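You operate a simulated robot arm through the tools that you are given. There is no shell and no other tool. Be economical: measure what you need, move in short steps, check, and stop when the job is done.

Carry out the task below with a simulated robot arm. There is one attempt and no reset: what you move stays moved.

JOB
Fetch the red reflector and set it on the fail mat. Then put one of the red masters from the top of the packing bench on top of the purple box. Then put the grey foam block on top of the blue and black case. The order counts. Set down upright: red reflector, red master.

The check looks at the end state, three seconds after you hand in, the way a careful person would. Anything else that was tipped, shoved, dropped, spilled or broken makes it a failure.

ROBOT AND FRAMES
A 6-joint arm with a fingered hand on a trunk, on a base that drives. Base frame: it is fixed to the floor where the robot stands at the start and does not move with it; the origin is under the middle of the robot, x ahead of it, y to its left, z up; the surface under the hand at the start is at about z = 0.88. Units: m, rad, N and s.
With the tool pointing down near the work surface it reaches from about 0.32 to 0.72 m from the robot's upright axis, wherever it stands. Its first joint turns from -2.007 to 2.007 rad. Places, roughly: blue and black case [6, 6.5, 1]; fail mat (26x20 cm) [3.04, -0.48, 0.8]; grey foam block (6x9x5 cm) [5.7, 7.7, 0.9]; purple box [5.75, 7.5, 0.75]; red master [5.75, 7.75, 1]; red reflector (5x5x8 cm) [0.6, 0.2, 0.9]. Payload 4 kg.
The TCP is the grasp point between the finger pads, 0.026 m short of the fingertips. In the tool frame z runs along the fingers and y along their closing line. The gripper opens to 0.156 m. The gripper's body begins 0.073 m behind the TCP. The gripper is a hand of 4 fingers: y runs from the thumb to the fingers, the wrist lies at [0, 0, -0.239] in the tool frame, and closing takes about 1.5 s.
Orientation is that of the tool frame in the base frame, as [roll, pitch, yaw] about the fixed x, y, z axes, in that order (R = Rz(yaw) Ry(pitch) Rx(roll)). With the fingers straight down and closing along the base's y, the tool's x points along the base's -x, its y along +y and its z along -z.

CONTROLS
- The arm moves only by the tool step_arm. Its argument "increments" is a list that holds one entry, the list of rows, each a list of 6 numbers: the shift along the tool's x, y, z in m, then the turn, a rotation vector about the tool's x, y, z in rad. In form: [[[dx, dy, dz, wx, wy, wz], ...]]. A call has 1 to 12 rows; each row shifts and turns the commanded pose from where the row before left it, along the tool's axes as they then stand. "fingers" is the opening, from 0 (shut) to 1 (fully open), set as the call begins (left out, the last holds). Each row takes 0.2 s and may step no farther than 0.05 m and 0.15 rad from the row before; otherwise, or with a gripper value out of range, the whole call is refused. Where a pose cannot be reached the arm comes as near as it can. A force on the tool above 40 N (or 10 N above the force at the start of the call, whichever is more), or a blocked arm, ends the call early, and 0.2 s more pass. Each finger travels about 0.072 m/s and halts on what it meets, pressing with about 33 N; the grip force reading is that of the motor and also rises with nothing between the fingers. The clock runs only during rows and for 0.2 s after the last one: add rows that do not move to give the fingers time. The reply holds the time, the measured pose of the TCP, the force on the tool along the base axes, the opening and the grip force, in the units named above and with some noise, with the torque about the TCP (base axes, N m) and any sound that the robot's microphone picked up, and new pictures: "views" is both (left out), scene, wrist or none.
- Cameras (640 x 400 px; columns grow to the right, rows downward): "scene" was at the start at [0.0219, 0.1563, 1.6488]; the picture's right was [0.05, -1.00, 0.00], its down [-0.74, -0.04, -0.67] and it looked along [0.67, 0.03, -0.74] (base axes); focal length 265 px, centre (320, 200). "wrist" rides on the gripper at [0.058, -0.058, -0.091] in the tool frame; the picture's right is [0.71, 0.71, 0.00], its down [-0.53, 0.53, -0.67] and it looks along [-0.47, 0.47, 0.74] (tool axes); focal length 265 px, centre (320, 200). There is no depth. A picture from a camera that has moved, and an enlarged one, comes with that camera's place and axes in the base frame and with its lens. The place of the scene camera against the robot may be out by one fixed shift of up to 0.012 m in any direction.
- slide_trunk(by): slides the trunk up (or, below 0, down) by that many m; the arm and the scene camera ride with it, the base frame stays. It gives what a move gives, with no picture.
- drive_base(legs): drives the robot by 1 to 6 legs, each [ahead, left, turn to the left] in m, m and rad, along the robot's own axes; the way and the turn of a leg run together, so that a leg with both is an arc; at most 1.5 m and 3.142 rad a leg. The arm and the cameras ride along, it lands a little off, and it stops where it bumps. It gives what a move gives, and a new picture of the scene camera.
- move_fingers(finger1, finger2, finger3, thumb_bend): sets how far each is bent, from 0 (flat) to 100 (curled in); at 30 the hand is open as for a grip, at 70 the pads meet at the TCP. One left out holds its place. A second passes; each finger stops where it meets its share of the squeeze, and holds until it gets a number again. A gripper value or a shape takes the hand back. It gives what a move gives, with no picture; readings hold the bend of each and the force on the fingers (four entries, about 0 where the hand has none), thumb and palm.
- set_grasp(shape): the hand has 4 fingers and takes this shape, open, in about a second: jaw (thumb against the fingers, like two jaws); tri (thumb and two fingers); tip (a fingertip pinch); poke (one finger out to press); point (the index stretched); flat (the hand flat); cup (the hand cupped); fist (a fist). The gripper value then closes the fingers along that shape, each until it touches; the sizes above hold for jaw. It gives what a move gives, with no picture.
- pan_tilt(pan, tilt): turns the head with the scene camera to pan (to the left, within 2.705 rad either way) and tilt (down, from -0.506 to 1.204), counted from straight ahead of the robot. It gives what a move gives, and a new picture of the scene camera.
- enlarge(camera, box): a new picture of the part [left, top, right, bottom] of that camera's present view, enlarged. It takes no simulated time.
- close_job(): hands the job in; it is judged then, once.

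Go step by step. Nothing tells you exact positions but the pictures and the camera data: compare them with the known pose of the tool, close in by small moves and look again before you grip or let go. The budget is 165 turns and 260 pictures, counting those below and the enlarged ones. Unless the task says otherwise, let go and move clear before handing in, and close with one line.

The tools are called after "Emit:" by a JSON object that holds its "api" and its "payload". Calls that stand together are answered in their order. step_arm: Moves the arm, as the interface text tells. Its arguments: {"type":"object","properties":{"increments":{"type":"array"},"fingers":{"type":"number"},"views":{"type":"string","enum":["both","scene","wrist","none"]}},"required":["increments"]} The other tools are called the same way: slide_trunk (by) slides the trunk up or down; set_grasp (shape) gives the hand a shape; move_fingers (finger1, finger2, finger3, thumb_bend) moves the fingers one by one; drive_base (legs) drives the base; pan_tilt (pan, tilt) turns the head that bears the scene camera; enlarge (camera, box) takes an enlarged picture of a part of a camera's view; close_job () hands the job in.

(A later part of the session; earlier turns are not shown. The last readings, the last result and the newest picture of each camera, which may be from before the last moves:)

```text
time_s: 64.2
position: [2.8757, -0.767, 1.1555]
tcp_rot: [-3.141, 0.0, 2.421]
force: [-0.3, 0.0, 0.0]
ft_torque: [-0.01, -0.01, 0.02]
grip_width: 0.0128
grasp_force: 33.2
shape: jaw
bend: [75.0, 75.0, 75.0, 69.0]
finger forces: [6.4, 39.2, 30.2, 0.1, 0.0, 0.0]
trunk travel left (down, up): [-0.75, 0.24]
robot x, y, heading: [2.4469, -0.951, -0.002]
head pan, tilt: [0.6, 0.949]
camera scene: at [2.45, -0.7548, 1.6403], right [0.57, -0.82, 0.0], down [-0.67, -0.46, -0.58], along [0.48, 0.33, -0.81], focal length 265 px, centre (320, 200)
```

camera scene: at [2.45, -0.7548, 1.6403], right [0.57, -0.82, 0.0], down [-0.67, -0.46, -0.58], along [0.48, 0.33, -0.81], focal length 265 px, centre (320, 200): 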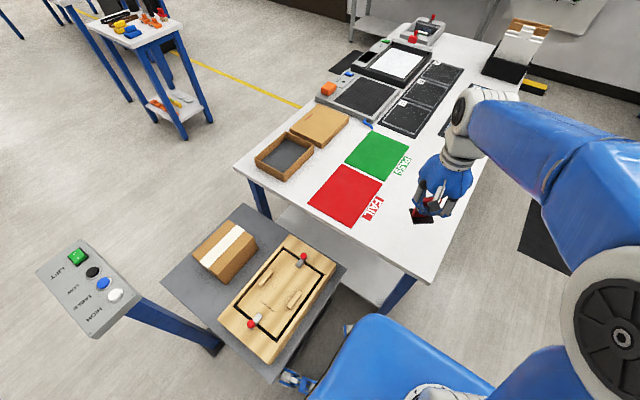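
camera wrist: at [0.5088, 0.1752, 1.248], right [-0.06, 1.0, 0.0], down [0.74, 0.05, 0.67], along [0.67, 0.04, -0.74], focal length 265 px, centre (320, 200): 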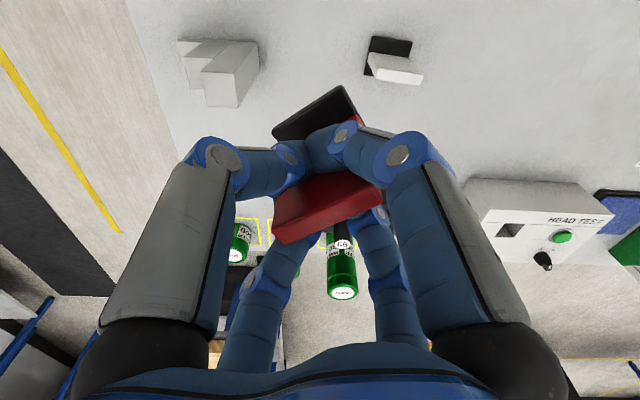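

The mat's centre is at about (3.03, -0.48). Moving the hand over its near-right part, (2.99, -0.52).

Emit:
{"api": "step_arm", "payload": {"increments": [[[0.0129, 0.0434, 0, 0, 0, 0], [0.0129, 0.0434, 0, 0, 0, 0], [0.0129, 0.0434, 0, 0, 0, 0], [0.0129, 0.0434, 0, 0, 0, 0], [0.0129, 0.0434, 0, 0, 0, 0], [0.0129, 0.0434, 0, 0, 0, 0], [0, 0, 0.04, 0, 0, 0], [0, 0, 0.04, 0, 0, 0], [0, 0, 0.04, 0, 0, 0], [0, 0, 0, 0, 0, 0]]]}}

Emit:
{"api": "enlarge", "payload": {"camera": "scene", "box": [270, 100, 430, 260]}}

```text
time_s: 66.3
position: [2.9858, -0.5293, 1.0326]
tcp_rot: [-3.141, 0.001, 2.42]
force: [-0.5, 0.1, -1.1]
ft_torque: [-0.03, 0.0, -0.04]
grip_width: 0.0126
grasp_force: 32.7
shape: jaw
bend: [75.0, 75.0, 75.0, 69.0]
finger forces: [6.3, 39.4, 30.1, 0.0, 0.0, 0.0]
out of reach, approached as far as the arm can: row 6
trunk travel left (down, up): [-0.75, 0.24]
robot x, y, heading: [2.4491, -0.9518, -0.002]
head pan, tilt: [0.6, 0.949]
camera scene: at [2.4519, -0.7526, 1.6401], right [0.57, -0.82, 0.0], down [-0.67, -0.46, -0.58], along [0.48, 0.33, -0.81], focal length 265 px, centre (320, 200)
camera wrist: at [2.902, -0.5323, 1.1242], right [-0.06, 1.0, 0.0], down [0.74, 0.05, 0.67], along [0.67, 0.04, -0.74], focal length 265 px, centre (320, 200)
```

scene: 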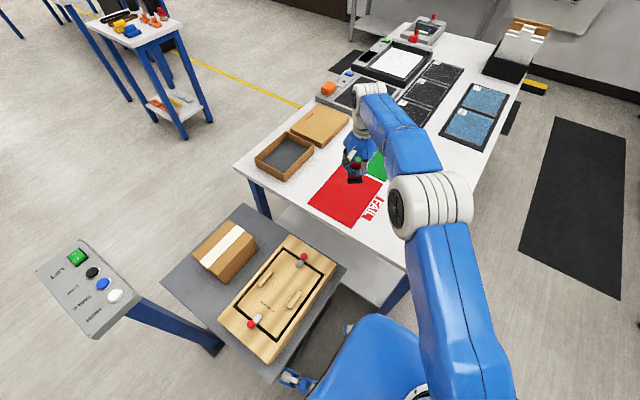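
wrist: 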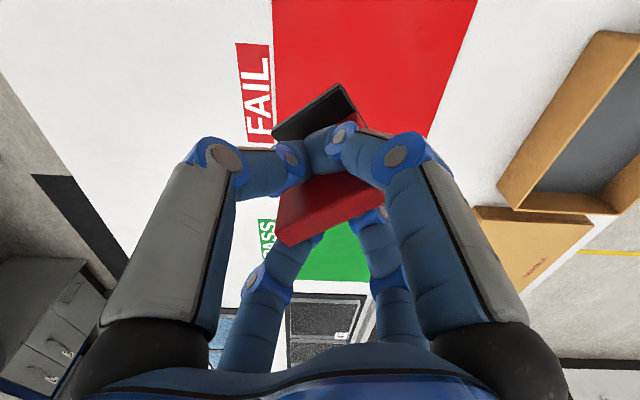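

```text
2.50 times, centred on (350, 180) of scene
camera zoom: at [2.4519, -0.7526, 1.6401], right [0.57, -0.82, 0.0], down [-0.67, -0.46, -0.58], along [0.48, 0.33, -0.81], focal length 663 px, centre (245, 250)
```

zoom: 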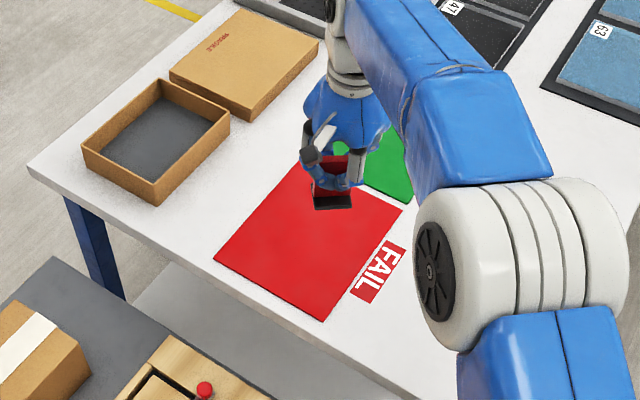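

The reflector is over the mat. I'll shift slightly inward, go down 15 cm and look.

Emit:
{"api": "step_arm", "payload": {"increments": [[[0.0207, 0.0084, 0, 0, 0, 0], [0, 0, 0.04, 0, 0, 0], [0, 0, 0.04, 0, 0, 0], [0, 0, 0.04, 0, 0, 0], [0, 0, 0.025, 0, 0, 0], [0, 0, 0, 0, 0, 0]]]}}

Emit:
{"api": "enlarge", "payload": {"camera": "scene", "box": [300, 130, 400, 230]}}

```text
time_s: 67.8
position: [2.9743, -0.5113, 0.8893]
tcp_rot: [-3.142, -0.002, 2.42]
force: [0.3, 0.0, 0.4]
ft_torque: [0.01, 0.01, 0.02]
grip_width: 0.0127
grasp_force: 33.5
shape: jaw
bend: [75.0, 75.0, 75.0, 69.0]
finger forces: [6.3, 39.4, 30.1, 0.0, 0.0, 0.0]
trunk travel left (down, up): [-0.75, 0.24]
robot x, y, heading: [2.4469, -0.9466, -0.008]
head pan, tilt: [0.6, 0.949]
camera scene: at [2.4507, -0.7547, 1.6403], right [0.57, -0.82, 0.0], down [-0.67, -0.46, -0.58], along [0.48, 0.33, -0.81], focal length 265 px, centre (320, 200)
camera wrist: at [2.8906, -0.5146, 0.981], right [-0.06, 1.0, 0.0], down [0.74, 0.05, 0.67], along [0.67, 0.04, -0.74], focal length 265 px, centre (320, 200)
```

scene: 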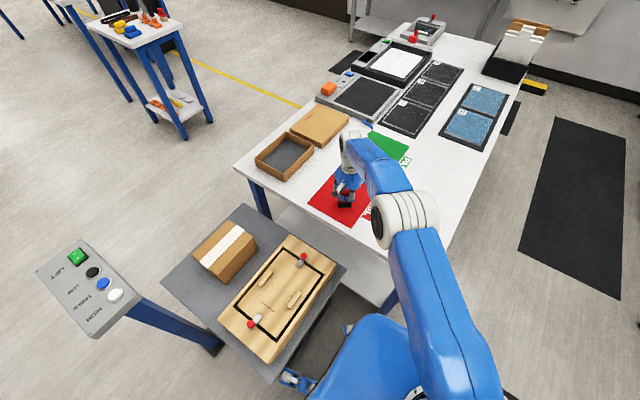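
wrist: 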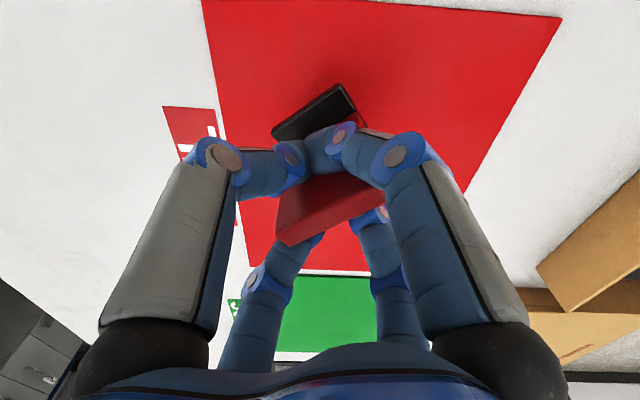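

```text
4.00 times, centred on (350, 180) of scene
camera zoom: at [2.4507, -0.7547, 1.6403], right [0.57, -0.82, 0.0], down [-0.67, -0.46, -0.58], along [0.48, 0.33, -0.81], focal length 1061 px, centre (200, 280)
```

zoom: 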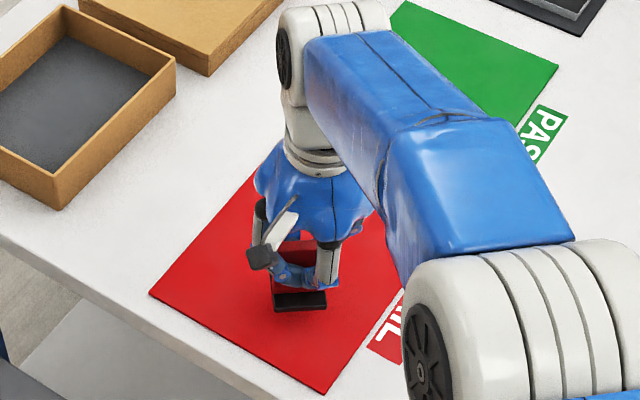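

It is well within the mat. Lowering gently towards contact.

Emit:
{"api": "step_arm", "payload": {"increments": [[[0, 0, 0.01, 0, 0, 0], [0, 0, 0.006, 0, 0, 0], [0, 0, 0.004, 0, 0, 0], [0, 0, 0.003, 0, 0, 0], [0, 0, 0, 0, 0, 0]]], "views": "none"}}

Emit:
{"api": "enlarge", "payload": {"camera": "scene", "box": [320, 170, 370, 220]}}

```text
time_s: 69.0
position: [2.9745, -0.5115, 0.8677]
tcp_rot: [3.142, 0.0, 2.421]
force: [0.2, 0.7, -0.8]
ft_torque: [0.02, -0.03, 0.0]
grip_width: 0.0127
grasp_force: 33.4
shape: jaw
bend: [75.0, 75.0, 75.0, 69.0]
finger forces: [6.3, 39.6, 30.1, 0.0, 0.1, 0.0]
trunk travel left (down, up): [-0.75, 0.24]
robot x, y, heading: [2.4477, -0.9481, 0.003]
head pan, tilt: [0.6, 0.949]
```

```text
8.00 times, centred on (345, 195) of scene
camera zoom: at [2.4499, -0.7547, 1.6403], right [0.57, -0.82, 0.0], down [-0.67, -0.46, -0.58], along [0.48, 0.33, -0.81], focal length 2122 px, centre (120, 240)
```

zoom: 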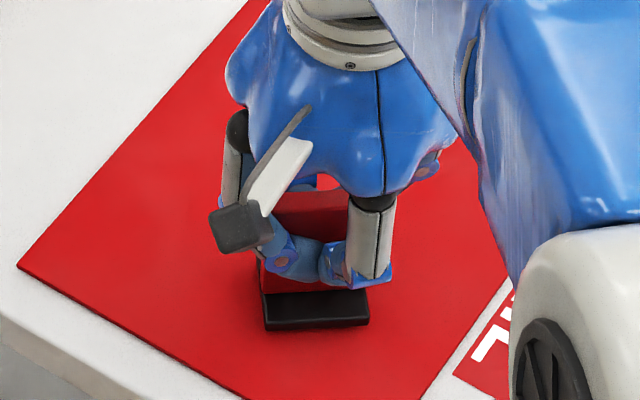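

Emit:
{"api": "step_arm", "payload": {"increments": [[[0, 0, 0.002, 0, 0, 0], [0, 0, 0.002, 0, 0, 0], [0, 0, 0, 0, 0, 0]]], "views": "none"}}

```text
time_s: 69.8
position: [2.9729, -0.5114, 0.8639]
tcp_rot: [3.14, 0.0, 2.421]
force: [0.7, 0.7, 0.0]
ft_torque: [0.04, 0.0, -0.01]
grip_width: 0.0127
grasp_force: 33.4
shape: jaw
bend: [75.0, 75.0, 75.0, 69.0]
finger forces: [6.2, 39.3, 30.3, 0.0, 0.0, 0.0]
trunk travel left (down, up): [-0.75, 0.24]
robot x, y, heading: [2.4491, -0.9467, -0.002]
head pan, tilt: [0.6, 0.949]
```

Still no contact force; continuing in 2 mm steps.

Emit:
{"api": "step_arm", "payload": {"increments": [[[0, 0, 0.002, 0, 0, 0], [0, 0, 0.001, 0, 0, 0], [0, 0, 0, 0, 0, 0]]], "views": "none"}}

Emit:
{"api": "enlarge", "payload": {"camera": "scene", "box": [320, 170, 370, 220]}}

```text
time_s: 70.5
position: [2.975, -0.5114, 0.863]
tcp_rot: [3.138, 0.0, 2.421]
force: [-0.1, 0.7, 13.2]
ft_torque: [0.06, 0.15, -0.03]
grip_width: 0.0127
grasp_force: 33.0
shape: jaw
bend: [75.0, 75.0, 75.0, 68.0]
finger forces: [5.8, 41.1, 31.4, 0.1, 0.0, 0.0]
trunk travel left (down, up): [-0.75, 0.24]
robot x, y, heading: [2.4486, -0.9469, 0.004]
head pan, tilt: [0.6, 0.949]
```

```text
8.00 times, centred on (345, 195) of scene
camera zoom: at [2.4487, -0.7559, 1.6406], right [0.57, -0.82, 0.0], down [-0.67, -0.46, -0.58], along [0.48, 0.33, -0.81], focal length 2122 px, centre (120, 240)
```

zoom: 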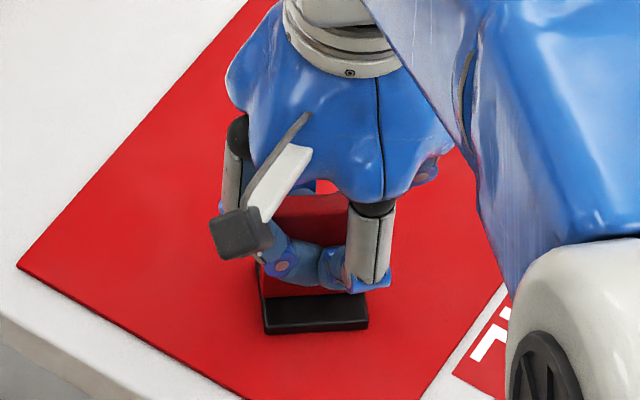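

Contact at 13 N. Back off 1 mm and open the fingers.

Emit:
{"api": "step_arm", "payload": {"increments": [[[0, 0, -0.001, 0, 0, 0], [0, 0, 0, 0, 0, 0]]], "views": "none"}}

Emit:
{"api": "step_arm", "payload": {"increments": [[[0, 0, 0, 0, 0, 0], [0, 0, 0, 0, 0, 0], [0, 0, 0, 0, 0, 0], [0, 0, 0, 0, 0, 0], [0, 0, 0, 0, 0, 0], [0, 0, 0, 0, 0, 0]]], "fingers": 0.75}}

```text
time_s: 71.2
position: [2.9748, -0.5115, 0.8629]
tcp_rot: [3.139, 0.0, 2.42]
force: [1.7, 3.1, 15.1]
ft_torque: [0.09, 0.13, -0.04]
grip_width: 0.0128
grasp_force: 33.1
shape: jaw
bend: [75.0, 75.0, 76.0, 68.0]
finger forces: [5.6, 42.3, 31.7, 0.1, 0.0, 0.0]
trunk travel left (down, up): [-0.75, 0.24]
robot x, y, heading: [2.4453, -0.9443, -0.003]
head pan, tilt: [0.6, 0.949]
```

```text
time_s: 72.5
position: [2.9757, -0.5112, 0.8601]
tcp_rot: [3.141, 0.0, 2.422]
force: [0.8, -1.3, 0.6]
ft_torque: [-0.06, -0.02, -0.06]
grip_width: 0.1168
grasp_force: 0.1
shape: jaw
bend: [27.0, 27.0, 27.0, 57.0]
finger forces: [0.0, 0.0, 0.0, 0.1, 0.0, 0.0]
trunk travel left (down, up): [-0.75, 0.24]
robot x, y, heading: [2.448, -0.95, 0.003]
head pan, tilt: [0.6, 0.949]
camera scene: at [2.4504, -0.7548, 1.6403], right [0.57, -0.82, 0.0], down [-0.67, -0.46, -0.58], along [0.48, 0.33, -0.81], focal length 265 px, centre (320, 200)
camera wrist: at [2.8913, -0.5149, 0.9529], right [-0.06, 1.0, 0.0], down [0.74, 0.05, 0.67], along [0.67, 0.04, -0.74], focal length 265 px, centre (320, 200)
```

scene: 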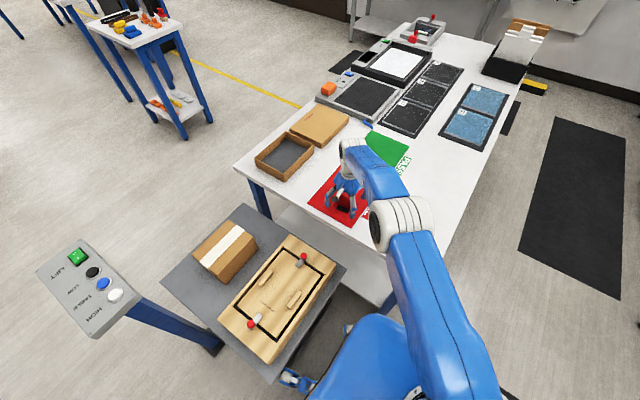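
wrist: 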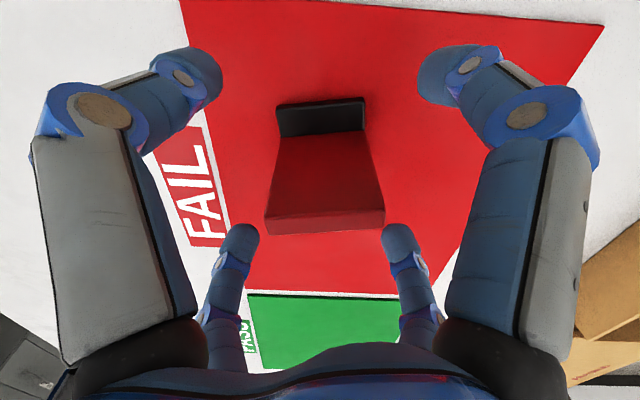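

Released and standing upright on the mat. Rising straight up.

Emit:
{"api": "step_arm", "payload": {"increments": [[[0, 0, -0.03, 0, 0, 0], [0, 0, -0.04, 0, 0, 0], [0, 0, -0.05, 0, 0, 0], [0, 0, -0.05, 0, 0, 0], [0, 0, -0.05, 0, 0, 0], [0, 0, -0.05, 0, 0, 0], [0, 0, -0.03, 0, 0, 0], [0, 0, 0, 0, 0, 0]]]}}

Emit:
{"api": "enlarge", "payload": {"camera": "scene", "box": [300, 130, 400, 230]}}

```text
time_s: 74.3
position: [2.9687, -0.5157, 1.1571]
tcp_rot: [-3.14, -0.001, 2.42]
force: [-0.6, 0.9, -0.7]
ft_torque: [-0.05, -0.01, -0.01]
grip_width: 0.1167
grasp_force: 0.1
shape: jaw
bend: [27.0, 27.0, 27.0, 57.0]
finger forces: [0.0, 0.0, 0.1, 0.1, 0.1, 0.0]
out of reach, approached as far as the arm can: row 7
trunk travel left (down, up): [-0.75, 0.24]
robot x, y, heading: [2.446, -0.9483, -0.001]
head pan, tilt: [0.6, 0.949]
camera scene: at [2.4522, -0.7533, 1.6401], right [0.57, -0.82, 0.0], down [-0.67, -0.46, -0.58], along [0.48, 0.33, -0.81], focal length 265 px, centre (320, 200)
camera wrist: at [2.8857, -0.5187, 1.2498], right [-0.06, 1.0, 0.0], down [0.74, 0.05, 0.67], along [0.67, 0.04, -0.75], focal length 265 px, centre (320, 200)
```

scene: 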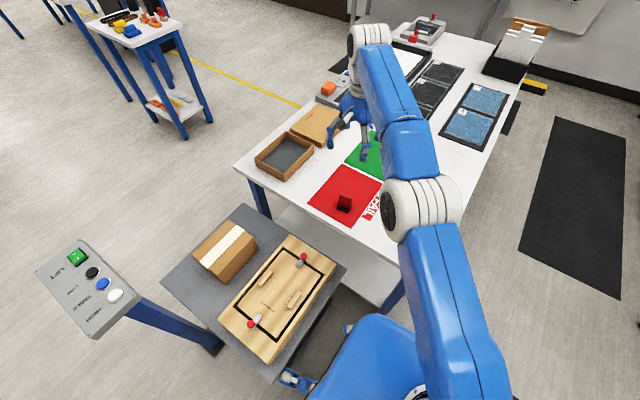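
wrist: 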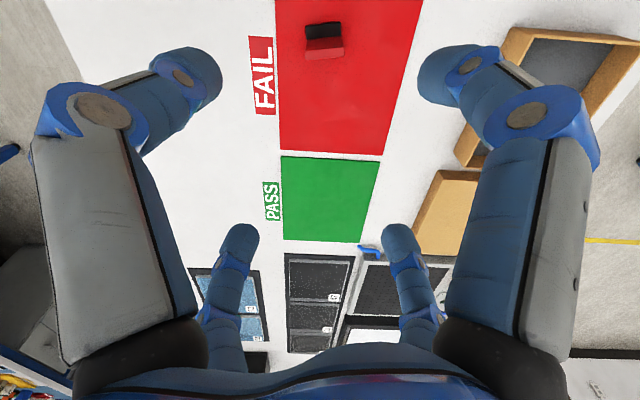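

```text
4.00 times, centred on (350, 180) of scene
camera zoom: at [2.4522, -0.7533, 1.6401], right [0.57, -0.82, 0.0], down [-0.67, -0.46, -0.58], along [0.48, 0.33, -0.81], focal length 1061 px, centre (200, 280)
```

zoom: 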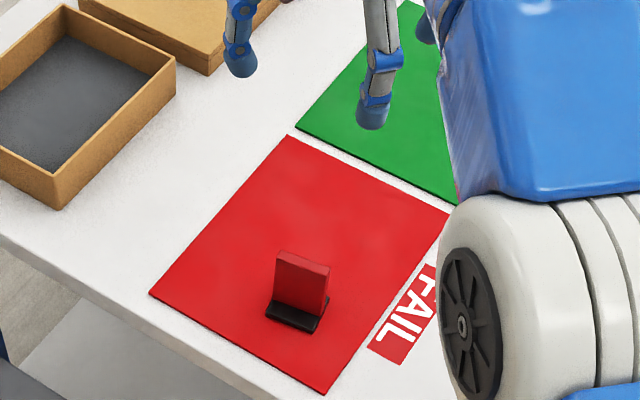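

Part one is done. Retracting the arm, backing off, and looking left toward the packing area.

Emit:
{"api": "step_arm", "payload": {"increments": [[[-0.0163, -0.0411, 0, 0, 0, 0], [-0.0163, -0.0411, 0, 0, 0, 0], [-0.0163, -0.0411, 0, 0, 0, 0], [-0.0163, -0.0411, 0, 0, 0, 0], [-0.0163, -0.0411, 0, 0, 0, 0], [-0.0163, -0.0411, 0, 0, 0, 0], [0, 0, 0, 0, 0, 0]]], "views": "none"}}

Emit:
{"api": "drive_base", "payload": {"legs": [[-0.75, 0, 0]]}}

Emit:
{"api": "pan_tilt", "payload": {"pan": 0.9, "tilt": 0.3}}

Emit:
{"api": "pan_tilt", "payload": {"pan": 1.7, "tilt": 0.35}}

```text
time_s: 76.0
position: [2.8808, -0.7669, 1.1571]
tcp_rot: [-3.137, 0.0, 2.421]
force: [0.2, 1.2, 0.7]
ft_torque: [-0.02, 0.02, -0.01]
grip_width: 0.1167
grasp_force: 0.2
shape: jaw
bend: [27.0, 27.0, 27.0, 57.0]
finger forces: [0.1, 0.0, 0.0, 0.1, 0.0, 0.0]
trunk travel left (down, up): [-0.75, 0.24]
robot x, y, heading: [2.449, -0.9496, -0.004]
head pan, tilt: [0.6, 0.949]
```

```text
time_s: 85.8
position: [2.1316, -0.7676, 1.1591]
tcp_rot: [3.141, 0.0, 2.436]
force: [0.2, 0.3, 1.1]
ft_torque: [0.01, -0.03, -0.02]
grip_width: 0.1168
grasp_force: 0.1
shape: jaw
bend: [27.0, 27.0, 27.0, 57.0]
finger forces: [0.1, 0.0, 0.1, 0.0, 0.1, 0.0]
trunk travel left (down, up): [-0.75, 0.24]
robot x, y, heading: [1.7027, -0.9533, 0.019]
head pan, tilt: [0.6, 0.949]
camera scene: at [1.7032, -0.7616, 1.6403], right [0.58, -0.82, 0.0], down [-0.66, -0.47, -0.58], along [0.47, 0.34, -0.81], focal length 265 px, centre (320, 200)
```

scene: 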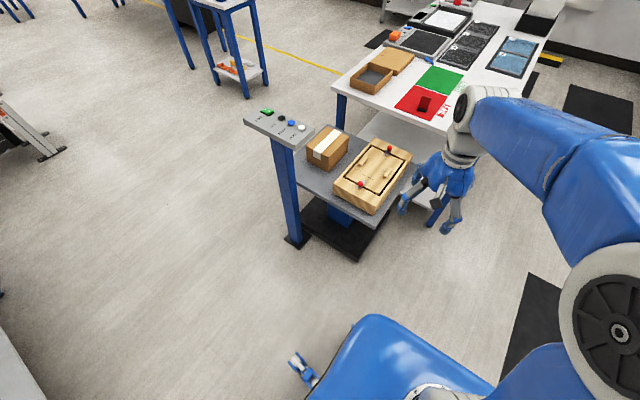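

```text
time_s: 86.8
position: [2.1314, -0.7667, 1.1587]
tcp_rot: [3.141, 0.001, 2.436]
force: [-0.2, -0.5, -0.8]
ft_torque: [-0.02, 0.04, -0.01]
grip_width: 0.117
grasp_force: 0.0
shape: jaw
bend: [27.0, 27.0, 27.0, 57.0]
finger forces: [0.0, 0.1, 0.1, 0.0, 0.1, 0.0]
trunk travel left (down, up): [-0.75, 0.24]
robot x, y, heading: [1.7015, -0.9559, 0.017]
head pan, tilt: [0.901, 0.3]
camera scene: at [1.7009, -0.7294, 1.6961], right [0.79, -0.61, 0.0], down [-0.18, -0.24, -0.95], along [0.58, 0.76, -0.3], focal length 265 px, centre (320, 200)
```

scene: 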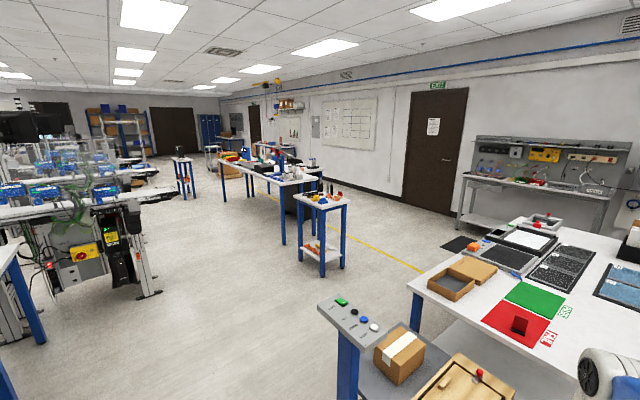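

```text
time_s: 88.0
position: [2.1319, -0.7682, 1.157]
tcp_rot: [-3.141, -0.001, 2.436]
force: [0.0, -0.2, 0.1]
ft_torque: [0.01, -0.03, 0.01]
grip_width: 0.117
grasp_force: 0.0
shape: jaw
bend: [27.0, 27.0, 27.0, 57.0]
finger forces: [0.0, 0.1, 0.1, 0.0, 0.0, 0.1]
trunk travel left (down, up): [-0.75, 0.24]
robot x, y, heading: [1.7055, -0.9562, 0.019]
head pan, tilt: [1.7, 0.351]
camera scene: at [1.6305, -0.7116, 1.6915], right [0.99, 0.15, 0.0], down [0.05, -0.34, -0.94], along [-0.14, 0.93, -0.34], focal length 265 px, centre (320, 200)
```

scene: 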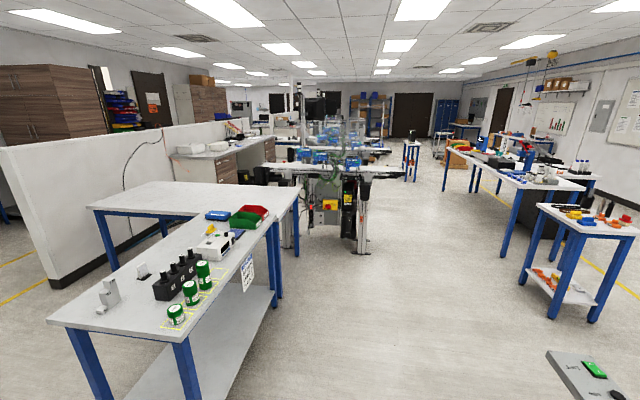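

There's a corridor between the conveyor and the tables. I'll turn to face +y, go up between the bench and stand, and shift right into the corridor at x about 2.5.

Emit:
{"api": "drive_base", "payload": {"legs": [[-0.1, 0, 0], [0, 0, 1.552], [1.4, 0, 0], [0.6, -0.9, 0]]}}

Emit:
{"api": "pan_tilt", "payload": {"pan": -0.2, "tilt": 0.35}}

```text
time_s: 129.2
position: [2.3554, 1.5181, 1.1575]
tcp_rot: [-3.14, 0.001, -2.308]
force: [0.3, 0.4, -0.3]
ft_torque: [-0.01, 0.02, 0.01]
grip_width: 0.1166
grasp_force: 0.2
shape: jaw
bend: [27.0, 27.0, 27.0, 57.0]
finger forces: [0.0, 0.0, 0.1, 0.1, 0.1, 0.0]
trunk travel left (down, up): [-0.75, 0.24]
robot x, y, heading: [2.5298, 1.0831, 1.554]
head pan, tilt: [1.7, 0.351]
camera scene: at [2.288, 1.0161, 1.6915], right [-0.11, 0.99, 0.0], down [0.34, 0.04, -0.94], along [-0.93, -0.11, -0.34], focal length 265 px, centre (320, 200)
```

scene: 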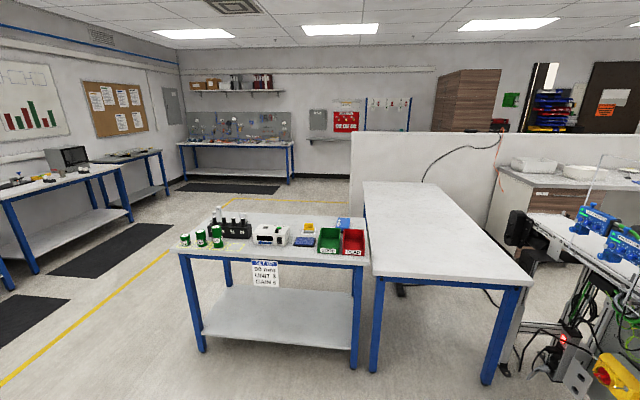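

```text
time_s: 131.1
position: [2.3554, 1.5174, 1.1595]
tcp_rot: [-3.141, 0.0, -2.309]
force: [0.4, -0.1, -0.1]
ft_torque: [0.0, -0.02, 0.03]
grip_width: 0.1166
grasp_force: 0.0
shape: jaw
bend: [27.0, 27.0, 27.0, 57.0]
finger forces: [0.0, 0.0, 0.0, 0.0, 0.0, 0.1]
trunk travel left (down, up): [-0.75, 0.24]
robot x, y, heading: [2.5261, 1.0872, 1.554]
head pan, tilt: [-0.201, 0.351]
camera scene: at [2.4002, 1.1175, 1.6915], right [0.98, -0.21, 0.0], down [-0.07, -0.34, -0.94], along [0.2, 0.92, -0.34], focal length 265 px, centre (320, 200)
```

scene: 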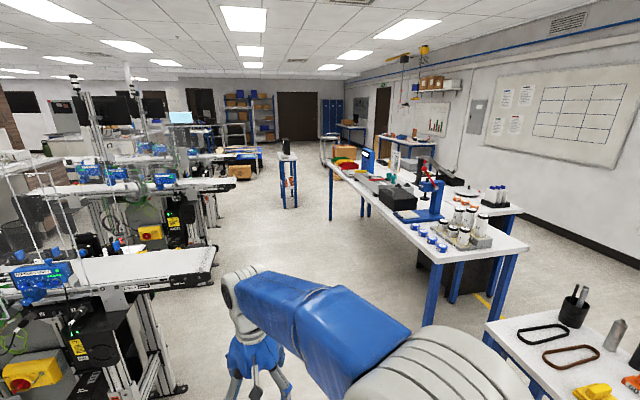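

The packing bench seems to be at the far right behind the long table. Driving up the corridor to y ≈ 4.1.

Emit:
{"api": "drive_base", "payload": {"legs": [[1.5, -0.12, 0.017], [1.5, 0, 0]]}}

Emit:
{"api": "pan_tilt", "payload": {"pan": -0.6, "tilt": 0.35}}

```text
refused: leg 1 is longer than a leg can be; nothing moved
```

```text
time_s: 132.0
position: [2.3559, 1.5173, 1.159]
tcp_rot: [3.141, -0.001, -2.309]
force: [-0.1, 0.0, 0.1]
ft_torque: [0.03, 0.02, 0.01]
grip_width: 0.117
grasp_force: 0.0
shape: jaw
bend: [27.0, 27.0, 27.0, 57.0]
finger forces: [0.0, 0.0, 0.0, 0.1, 0.1, 0.1]
trunk travel left (down, up): [-0.75, 0.24]
robot x, y, heading: [2.529, 1.0831, 1.557]
head pan, tilt: [-0.6, 0.351]
camera scene: at [2.434, 1.1026, 1.6915], right [0.82, -0.58, 0.0], down [-0.2, -0.28, -0.94], along [0.54, 0.77, -0.34], focal length 265 px, centre (320, 200)
```

scene: 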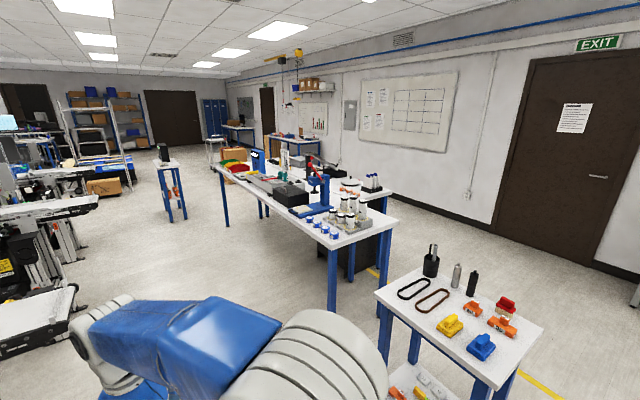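

Emit:
{"api": "drive_base", "payload": {"legs": [[1.4, -0.12, 0.014], [1.45, 0, 0]]}}

Emit:
{"api": "pan_tilt", "payload": {"pan": -0.5, "tilt": 0.35}}

```text
time_s: 167.9
position: [2.4266, 4.3469, 1.1586]
tcp_rot: [3.14, 0.001, -2.272]
force: [-0.3, -0.3, 0.0]
ft_torque: [0.0, 0.0, 0.01]
grip_width: 0.117
grasp_force: 0.2
shape: jaw
bend: [27.0, 27.0, 27.0, 57.0]
finger forces: [0.0, 0.0, 0.0, 0.1, 0.0, 0.0]
trunk travel left (down, up): [-0.75, 0.24]
robot x, y, heading: [2.6183, 3.9176, 1.591]
head pan, tilt: [-0.6, 0.351]
camera scene: at [2.5216, 3.9359, 1.6914], right [0.84, -0.55, 0.0], down [-0.19, -0.29, -0.94], along [0.51, 0.79, -0.34], focal length 265 px, centre (320, 200)
```

scene: 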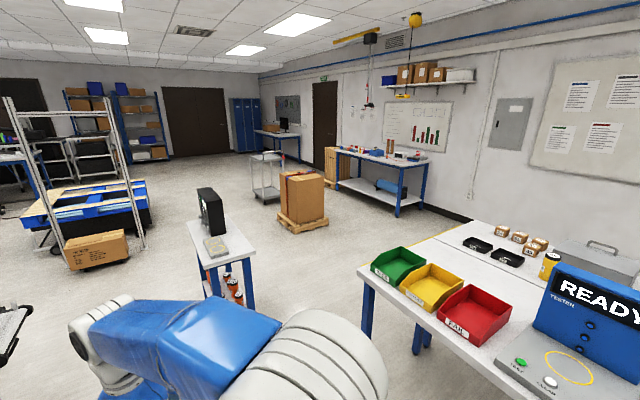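

```text
time_s: 168.6
position: [2.4277, 4.3464, 1.1578]
tcp_rot: [3.141, -0.001, -2.272]
force: [0.1, -0.3, 0.1]
ft_torque: [-0.02, -0.01, -0.02]
grip_width: 0.1166
grasp_force: 0.0
shape: jaw
bend: [27.0, 27.0, 27.0, 57.0]
finger forces: [0.0, 0.0, 0.0, 0.0, 0.1, 0.0]
trunk travel left (down, up): [-0.75, 0.24]
robot x, y, heading: [2.6182, 3.9193, 1.593]
head pan, tilt: [-0.499, 0.351]
camera scene: at [2.5138, 3.9399, 1.6915], right [0.89, -0.46, 0.0], down [-0.16, -0.31, -0.94], along [0.43, 0.83, -0.34], focal length 265 px, centre (320, 200)
```

scene: 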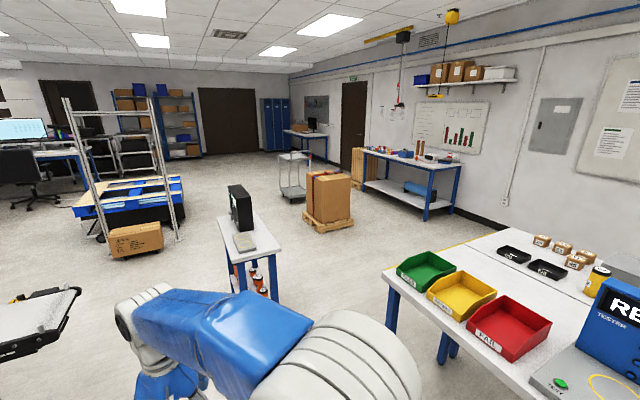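

The packing bench is at picture (410,165). I'll enlarge it and the corridor end.

Emit:
{"api": "enlarge", "payload": {"camera": "scene", "box": [330, 120, 490, 230]}}

Emit:
{"api": "enlarge", "payload": {"camera": "scene", "box": [200, 160, 420, 300]}}

```text
3.64 times, centred on (410, 175) of scene
camera zoom: at [2.5138, 3.9399, 1.6915], right [0.89, -0.46, 0.0], down [-0.16, -0.31, -0.94], along [0.43, 0.83, -0.34], focal length 965 px, centre (-7, 291)
```

zoom: 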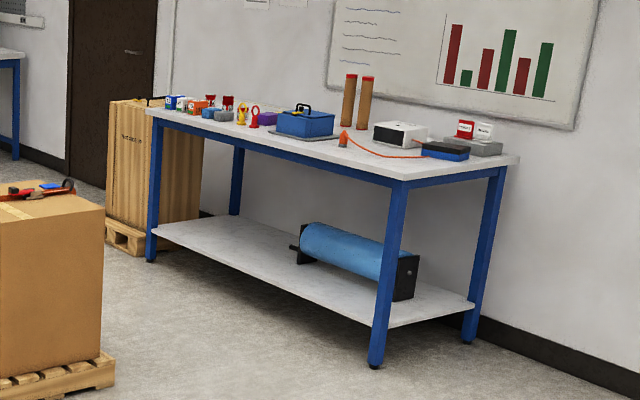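

```text
2.86 times, centred on (310, 230) of scene
camera zoom: at [2.5138, 3.9399, 1.6915], right [0.89, -0.46, 0.0], down [-0.16, -0.31, -0.94], along [0.43, 0.83, -0.34], focal length 758 px, centre (349, 114)
```

zoom: 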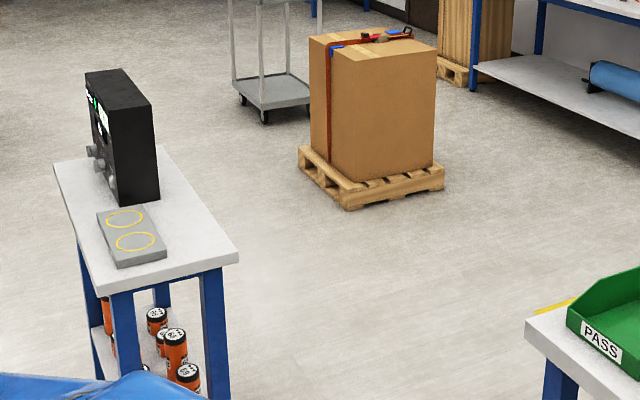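

The way past the small stand is too tight. I'll go back down the corridor and round by the wall-side aisle (x about 5.2), which looks wide.

Emit:
{"api": "drive_base", "payload": {"legs": [[0, 0, -0.02], [-1.45, 0, 0], [-1.45, 0, 0], [-0.4, 0, 0]]}}

Emit:
{"api": "pan_tilt", "payload": {"pan": -1.5, "tilt": 0.45}}

```text
time_s: 211.0
position: [2.4527, 1.0398, 1.1581]
tcp_rot: [-3.14, 0.001, -2.272]
force: [0.1, 0.8, -0.1]
ft_torque: [0.03, -0.02, 0.01]
grip_width: 0.1167
grasp_force: 0.1
shape: jaw
bend: [27.0, 27.0, 27.0, 57.0]
finger forces: [0.0, 0.0, 0.1, 0.0, 0.1, 0.0]
trunk travel left (down, up): [-0.75, 0.24]
robot x, y, heading: [2.6407, 0.61, 1.597]
head pan, tilt: [-0.499, 0.351]
camera scene: at [2.5386, 0.6324, 1.6914], right [0.89, -0.46, 0.0], down [-0.16, -0.31, -0.94], along [0.43, 0.83, -0.34], focal length 265 px, centre (320, 200)
```

scene: 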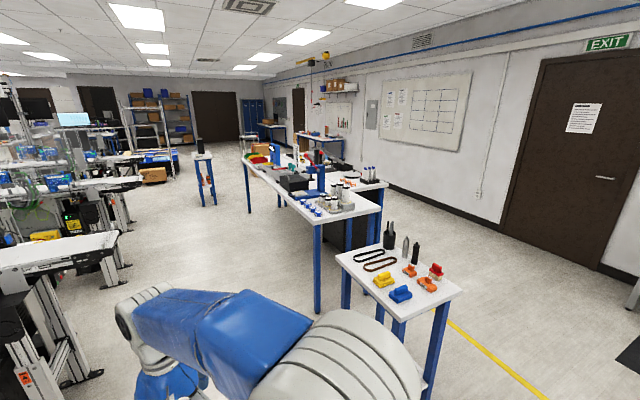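

```text
time_s: 212.3
position: [2.4515, 1.039, 1.1585]
tcp_rot: [3.141, 0.0, -2.27]
force: [0.3, -0.2, 0.2]
ft_torque: [-0.02, 0.03, 0.02]
grip_width: 0.1169
grasp_force: 0.1
shape: jaw
bend: [27.0, 27.0, 27.0, 57.0]
finger forces: [0.0, 0.0, 0.0, 0.1, 0.0, 0.0]
trunk travel left (down, up): [-0.75, 0.24]
robot x, y, heading: [2.6431, 0.6134, 1.594]
head pan, tilt: [-1.499, 0.45]
camera scene: at [2.5877, 0.5575, 1.6823], right [0.09, -1.0, 0.0], down [-0.43, -0.04, -0.9], along [0.9, 0.09, -0.44], focal length 265 px, centre (320, 200)
```

scene: 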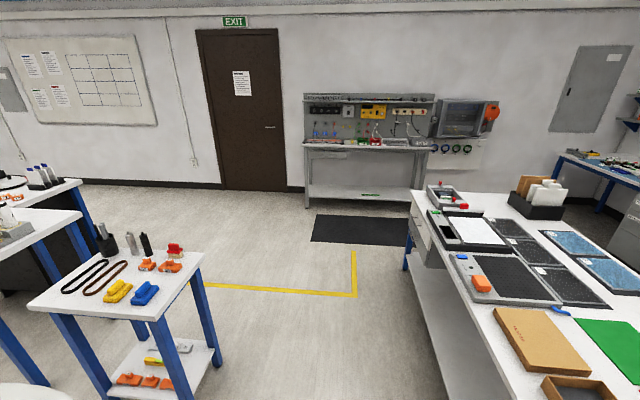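

The gap toward the wall aisle is about 1.2 m; I'm centred. Strafing right 2.6 m through it.

Emit:
{"api": "drive_base", "payload": {"legs": [[0, -1.3, -0.01], [0, -1.3, -0.01]]}}

Emit:
{"api": "pan_tilt", "payload": {"pan": -0.1, "tilt": 0.35}}

```text
time_s: 245.3
position: [5.0648, 1.0754, 1.1582]
tcp_rot: [-3.139, 0.0, -2.302]
force: [-1.2, 0.0, -1.0]
ft_torque: [-0.01, 0.03, 0.0]
grip_width: 0.1167
grasp_force: 0.0
shape: jaw
bend: [27.0, 27.0, 27.0, 57.0]
finger forces: [0.0, 0.1, 0.0, 0.1, 0.1, 0.0]
trunk travel left (down, up): [-0.75, 0.24]
robot x, y, heading: [5.2393, 0.6411, 1.563]
head pan, tilt: [-1.499, 0.45]
camera scene: at [5.1849, 0.59, 1.6823], right [0.06, -1.0, 0.0], down [-0.43, -0.03, -0.9], along [0.9, 0.06, -0.43], focal length 265 px, centre (320, 200)
```

scene: 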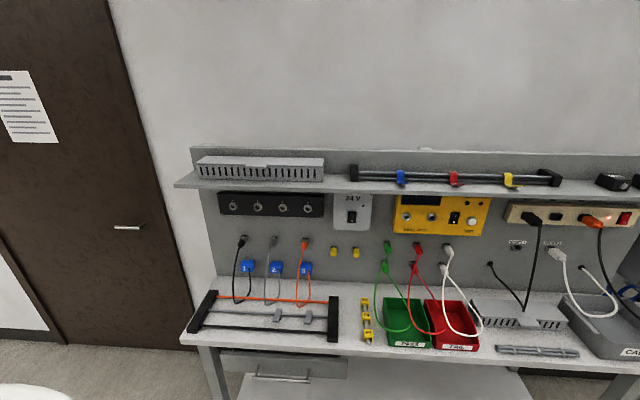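

```text
time_s: 246.8
position: [5.0657, 1.0752, 1.1592]
tcp_rot: [3.141, 0.0, -2.3]
force: [0.5, 0.4, 0.4]
ft_torque: [-0.02, 0.0, -0.01]
grip_width: 0.1168
grasp_force: 0.1
shape: jaw
bend: [27.0, 27.0, 27.0, 57.0]
finger forces: [0.1, 0.0, 0.0, 0.0, 0.0, 0.1]
trunk travel left (down, up): [-0.75, 0.24]
robot x, y, heading: [5.2451, 0.6446, 1.566]
head pan, tilt: [-0.099, 0.351]
camera scene: at [5.1036, 0.6763, 1.6915], right [0.99, -0.11, 0.0], down [-0.04, -0.34, -0.94], along [0.1, 0.93, -0.34], focal length 265 px, centre (320, 200)
```

scene: 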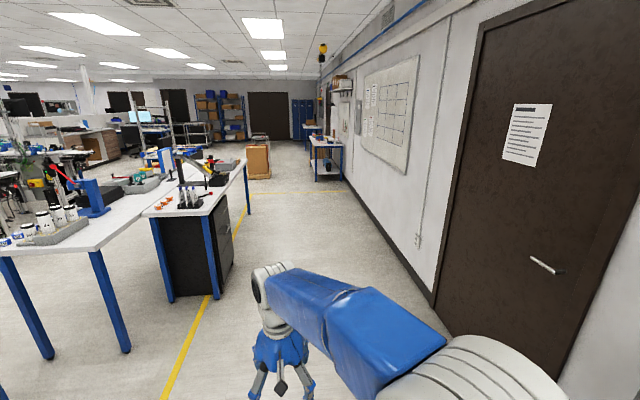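

The aisle is clear. Driving north 4.3 m.

Emit:
{"api": "drive_base", "payload": {"legs": [[1.45, 0, 0.004], [1.45, 0, 0], [1.45, 0, 0]]}}

Emit:
{"api": "pan_tilt", "payload": {"pan": -0.3, "tilt": 0.5}}

```text
time_s: 301.3
position: [4.9877, 5.384, 1.1593]
tcp_rot: [3.141, -0.001, -2.259]
force: [0.5, -0.2, -0.1]
ft_torque: [0.0, 0.0, -0.01]
grip_width: 0.1168
grasp_force: 0.0
shape: jaw
bend: [27.0, 27.0, 27.0, 57.0]
finger forces: [0.0, 0.1, 0.0, 0.1, 0.0, 0.0]
trunk travel left (down, up): [-0.75, 0.24]
robot x, y, heading: [5.182, 4.9569, 1.605]
head pan, tilt: [-0.099, 0.351]
camera scene: at [5.0424, 4.9855, 1.6915], right [1.0, -0.07, 0.0], down [-0.02, -0.34, -0.94], along [0.06, 0.94, -0.34], focal length 265 px, centre (320, 200)
```

scene: 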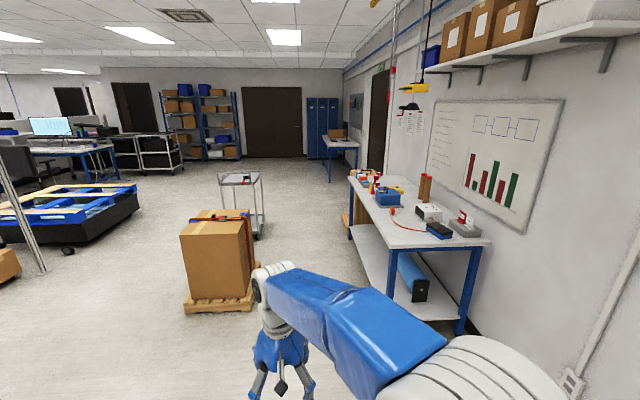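

```text
time_s: 302.0
position: [4.9871, 5.3823, 1.159]
tcp_rot: [3.14, 0.001, -2.261]
force: [0.7, -0.8, 0.0]
ft_torque: [-0.01, 0.02, -0.03]
grip_width: 0.1172
grasp_force: 0.0
shape: jaw
bend: [27.0, 27.0, 27.0, 57.0]
finger forces: [0.1, 0.0, 0.0, 0.0, 0.1, 0.0]
trunk travel left (down, up): [-0.75, 0.24]
robot x, y, heading: [5.1834, 4.9595, 1.607]
head pan, tilt: [-0.3, 0.499]
camera scene: at [5.0603, 4.9804, 1.6778], right [0.96, -0.26, 0.0], down [-0.13, -0.46, -0.88], along [0.23, 0.85, -0.48], focal length 265 px, centre (320, 200)
```

scene: 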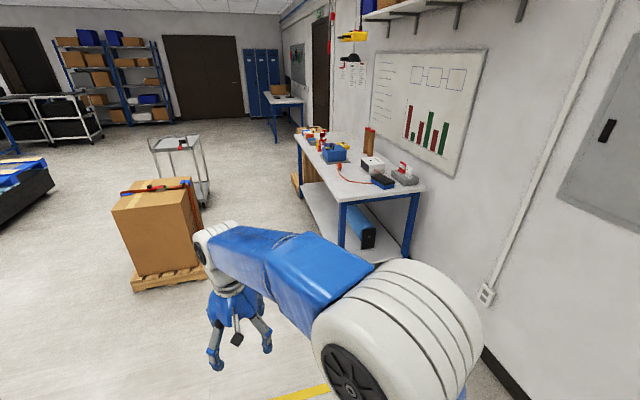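

Emit:
{"api": "enlarge", "payload": {"camera": "scene", "box": [280, 110, 440, 270]}}

Emit:
{"api": "enlarge", "payload": {"camera": "scene", "box": [290, 120, 370, 180]}}

```text
2.50 times, centred on (360, 190) of scene
camera zoom: at [5.0603, 4.9804, 1.6778], right [0.96, -0.26, 0.0], down [-0.13, -0.46, -0.88], along [0.23, 0.85, -0.48], focal length 663 px, centre (220, 225)
```

zoom: 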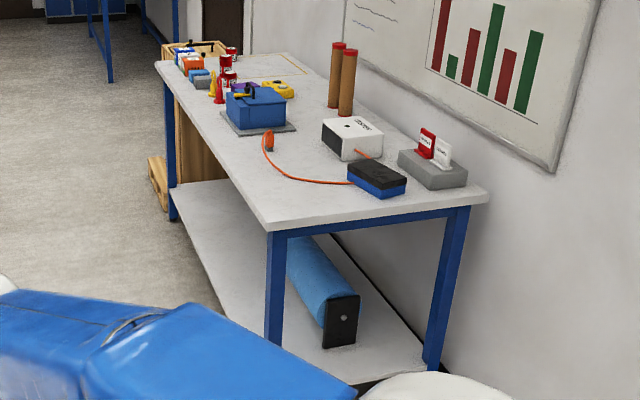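

```text
6.67 times, centred on (330, 150) of scene
camera zoom: at [5.0603, 4.9804, 1.6778], right [0.96, -0.26, 0.0], down [-0.13, -0.46, -0.88], along [0.23, 0.85, -0.48], focal length 1769 px, centre (253, 533)
```

zoom: 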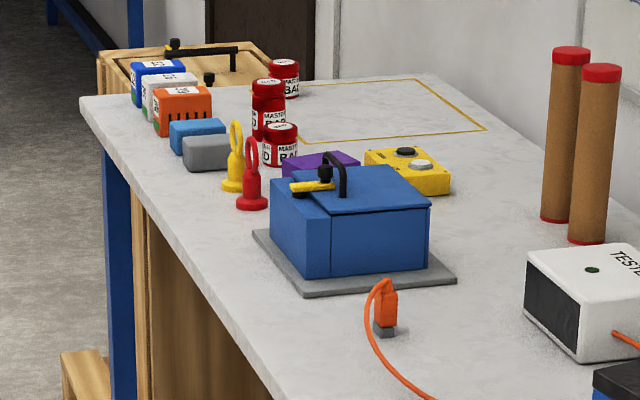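

I see the masters (red cans), purple box, grey foam and, near the bench's right end, the blue and black case. I'll advance in the lane between the pallet and bench, checking midway.

Emit:
{"api": "drive_base", "payload": {"legs": [[0, 0.06, -0.036], [1.2, 0, 0]]}}

Emit:
{"api": "pan_tilt", "payload": {"pan": 0.3, "tilt": 0.9}}

Emit:
{"api": "pan_tilt", "payload": {"pan": -0.7, "tilt": 0.7}}

```text
time_s: 318.3
position: [4.9874, 6.5775, 1.1597]
tcp_rot: [3.141, 0.0, -2.335]
force: [0.7, -0.3, 0.0]
ft_torque: [0.0, -0.01, 0.05]
grip_width: 0.1168
grasp_force: 0.1
shape: jaw
bend: [27.0, 27.0, 27.0, 57.0]
finger forces: [0.1, 0.0, 0.1, 0.0, 0.0, 0.0]
trunk travel left (down, up): [-0.75, 0.24]
robot x, y, heading: [5.15, 6.1376, 1.532]
head pan, tilt: [-0.3, 0.499]
camera scene: at [5.0297, 6.1697, 1.6778], right [0.94, -0.34, 0.0], down [-0.16, -0.45, -0.88], along [0.29, 0.83, -0.48], focal length 265 px, centre (320, 200)
```

scene: 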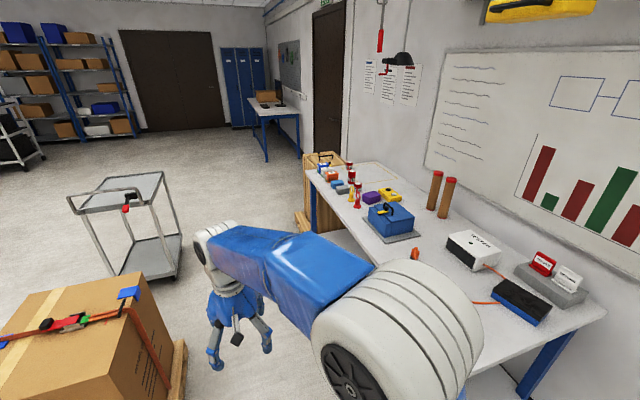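

```text
time_s: 319.3
position: [4.9877, 6.5758, 1.1582]
tcp_rot: [3.141, 0.0, -2.335]
force: [-0.3, 0.8, 0.0]
ft_torque: [-0.01, -0.03, -0.01]
grip_width: 0.1167
grasp_force: 0.1
shape: jaw
bend: [27.0, 27.0, 27.0, 57.0]
finger forces: [0.0, 0.0, 0.0, 0.1, 0.0, 0.0]
trunk travel left (down, up): [-0.75, 0.24]
robot x, y, heading: [5.1501, 6.1374, 1.526]
head pan, tilt: [0.3, 0.901]
camera scene: at [4.9803, 6.157, 1.644], right [0.97, 0.26, 0.0], down [0.2, -0.76, -0.62], along [-0.16, 0.6, -0.78], focal length 265 px, centre (320, 200)
```

scene: 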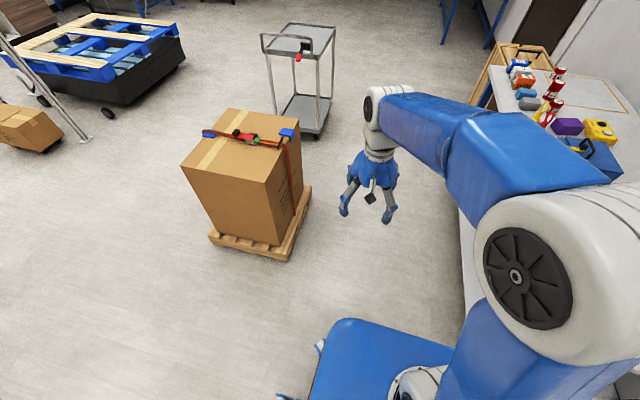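

```text
time_s: 320.6
position: [4.987, 6.5777, 1.1581]
tcp_rot: [-3.141, 0.001, -2.333]
force: [0.2, 0.6, 0.4]
ft_torque: [-0.01, -0.04, 0.01]
grip_width: 0.1166
grasp_force: 0.1
shape: jaw
bend: [27.0, 27.0, 27.0, 57.0]
finger forces: [0.0, 0.0, 0.0, 0.1, 0.0, 0.0]
trunk travel left (down, up): [-0.75, 0.24]
robot x, y, heading: [5.1505, 6.135, 1.532]
head pan, tilt: [-0.7, 0.7]
camera scene: at [5.0567, 6.1469, 1.6601], right [0.74, -0.67, 0.0], down [-0.43, -0.48, -0.76], along [0.52, 0.56, -0.64], focal length 265 px, centre (320, 200)
```

scene: 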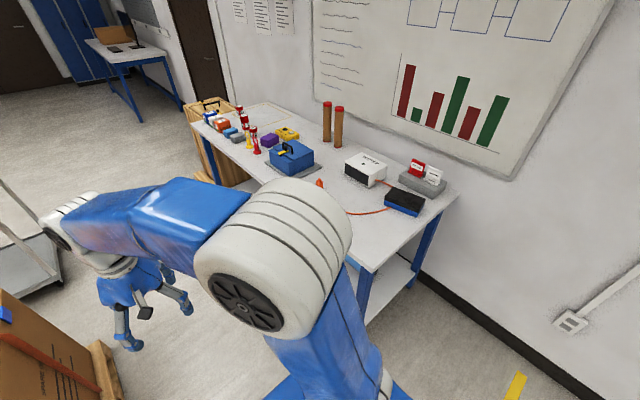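

The lane is 0.97 m wide. Straightening, centring at x≈5.09 and advancing to y≈7.6.

Emit:
{"api": "drive_base", "payload": {"legs": [[0, 0, 0.042], [0, 0.06, 0], [1.46, 0, 0]]}}

Emit:
{"api": "pan_tilt", "payload": {"pan": -1.3, "tilt": 0.85}}

```text
time_s: 341.0
position: [4.8957, 8.0387, 1.1586]
tcp_rot: [3.14, -0.001, -2.284]
force: [0.9, -0.2, -0.4]
ft_torque: [-0.03, -0.01, 0.01]
grip_width: 0.1168
grasp_force: 0.2
shape: jaw
bend: [27.0, 27.0, 27.0, 57.0]
finger forces: [0.0, 0.0, 0.1, 0.0, 0.0, 0.0]
trunk travel left (down, up): [-0.75, 0.24]
robot x, y, heading: [5.0779, 7.6093, 1.58]
head pan, tilt: [-0.7, 0.7]
camera scene: at [4.9876, 7.6131, 1.6601], right [0.77, -0.64, 0.0], down [-0.41, -0.5, -0.76], along [0.49, 0.59, -0.64], focal length 265 px, centre (320, 200)
```

scene: 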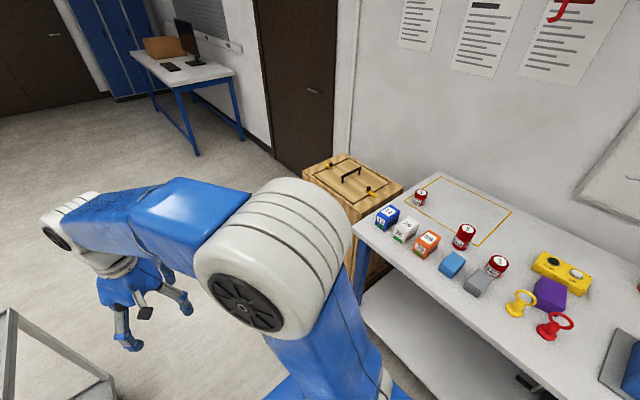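

```text
time_s: 342.0
position: [4.8964, 8.0404, 1.1589]
tcp_rot: [-3.141, 0.001, -2.285]
force: [0.4, 0.2, 0.1]
ft_torque: [-0.01, 0.01, 0.01]
grip_width: 0.1169
grasp_force: 0.0
shape: jaw
bend: [27.0, 27.0, 27.0, 57.0]
finger forces: [0.0, 0.1, 0.1, 0.1, 0.1, 0.1]
trunk travel left (down, up): [-0.75, 0.24]
robot x, y, heading: [5.0808, 7.6073, 1.576]
head pan, tilt: [-1.3, 0.85]
camera scene: at [5.0085, 7.5691, 1.6478], right [0.28, -0.96, 0.0], down [-0.72, -0.21, -0.66], along [0.63, 0.18, -0.75], focal length 265 px, centre (320, 200)
```

scene: 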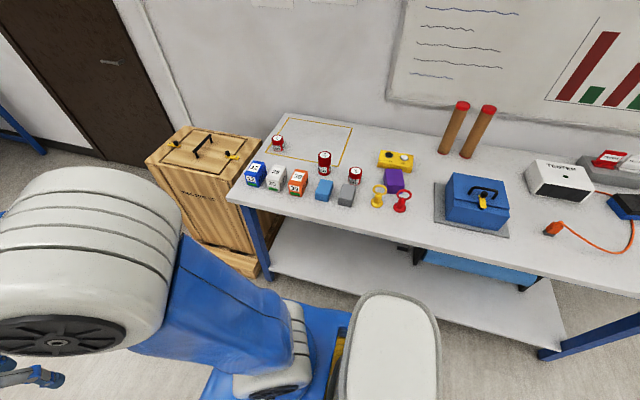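

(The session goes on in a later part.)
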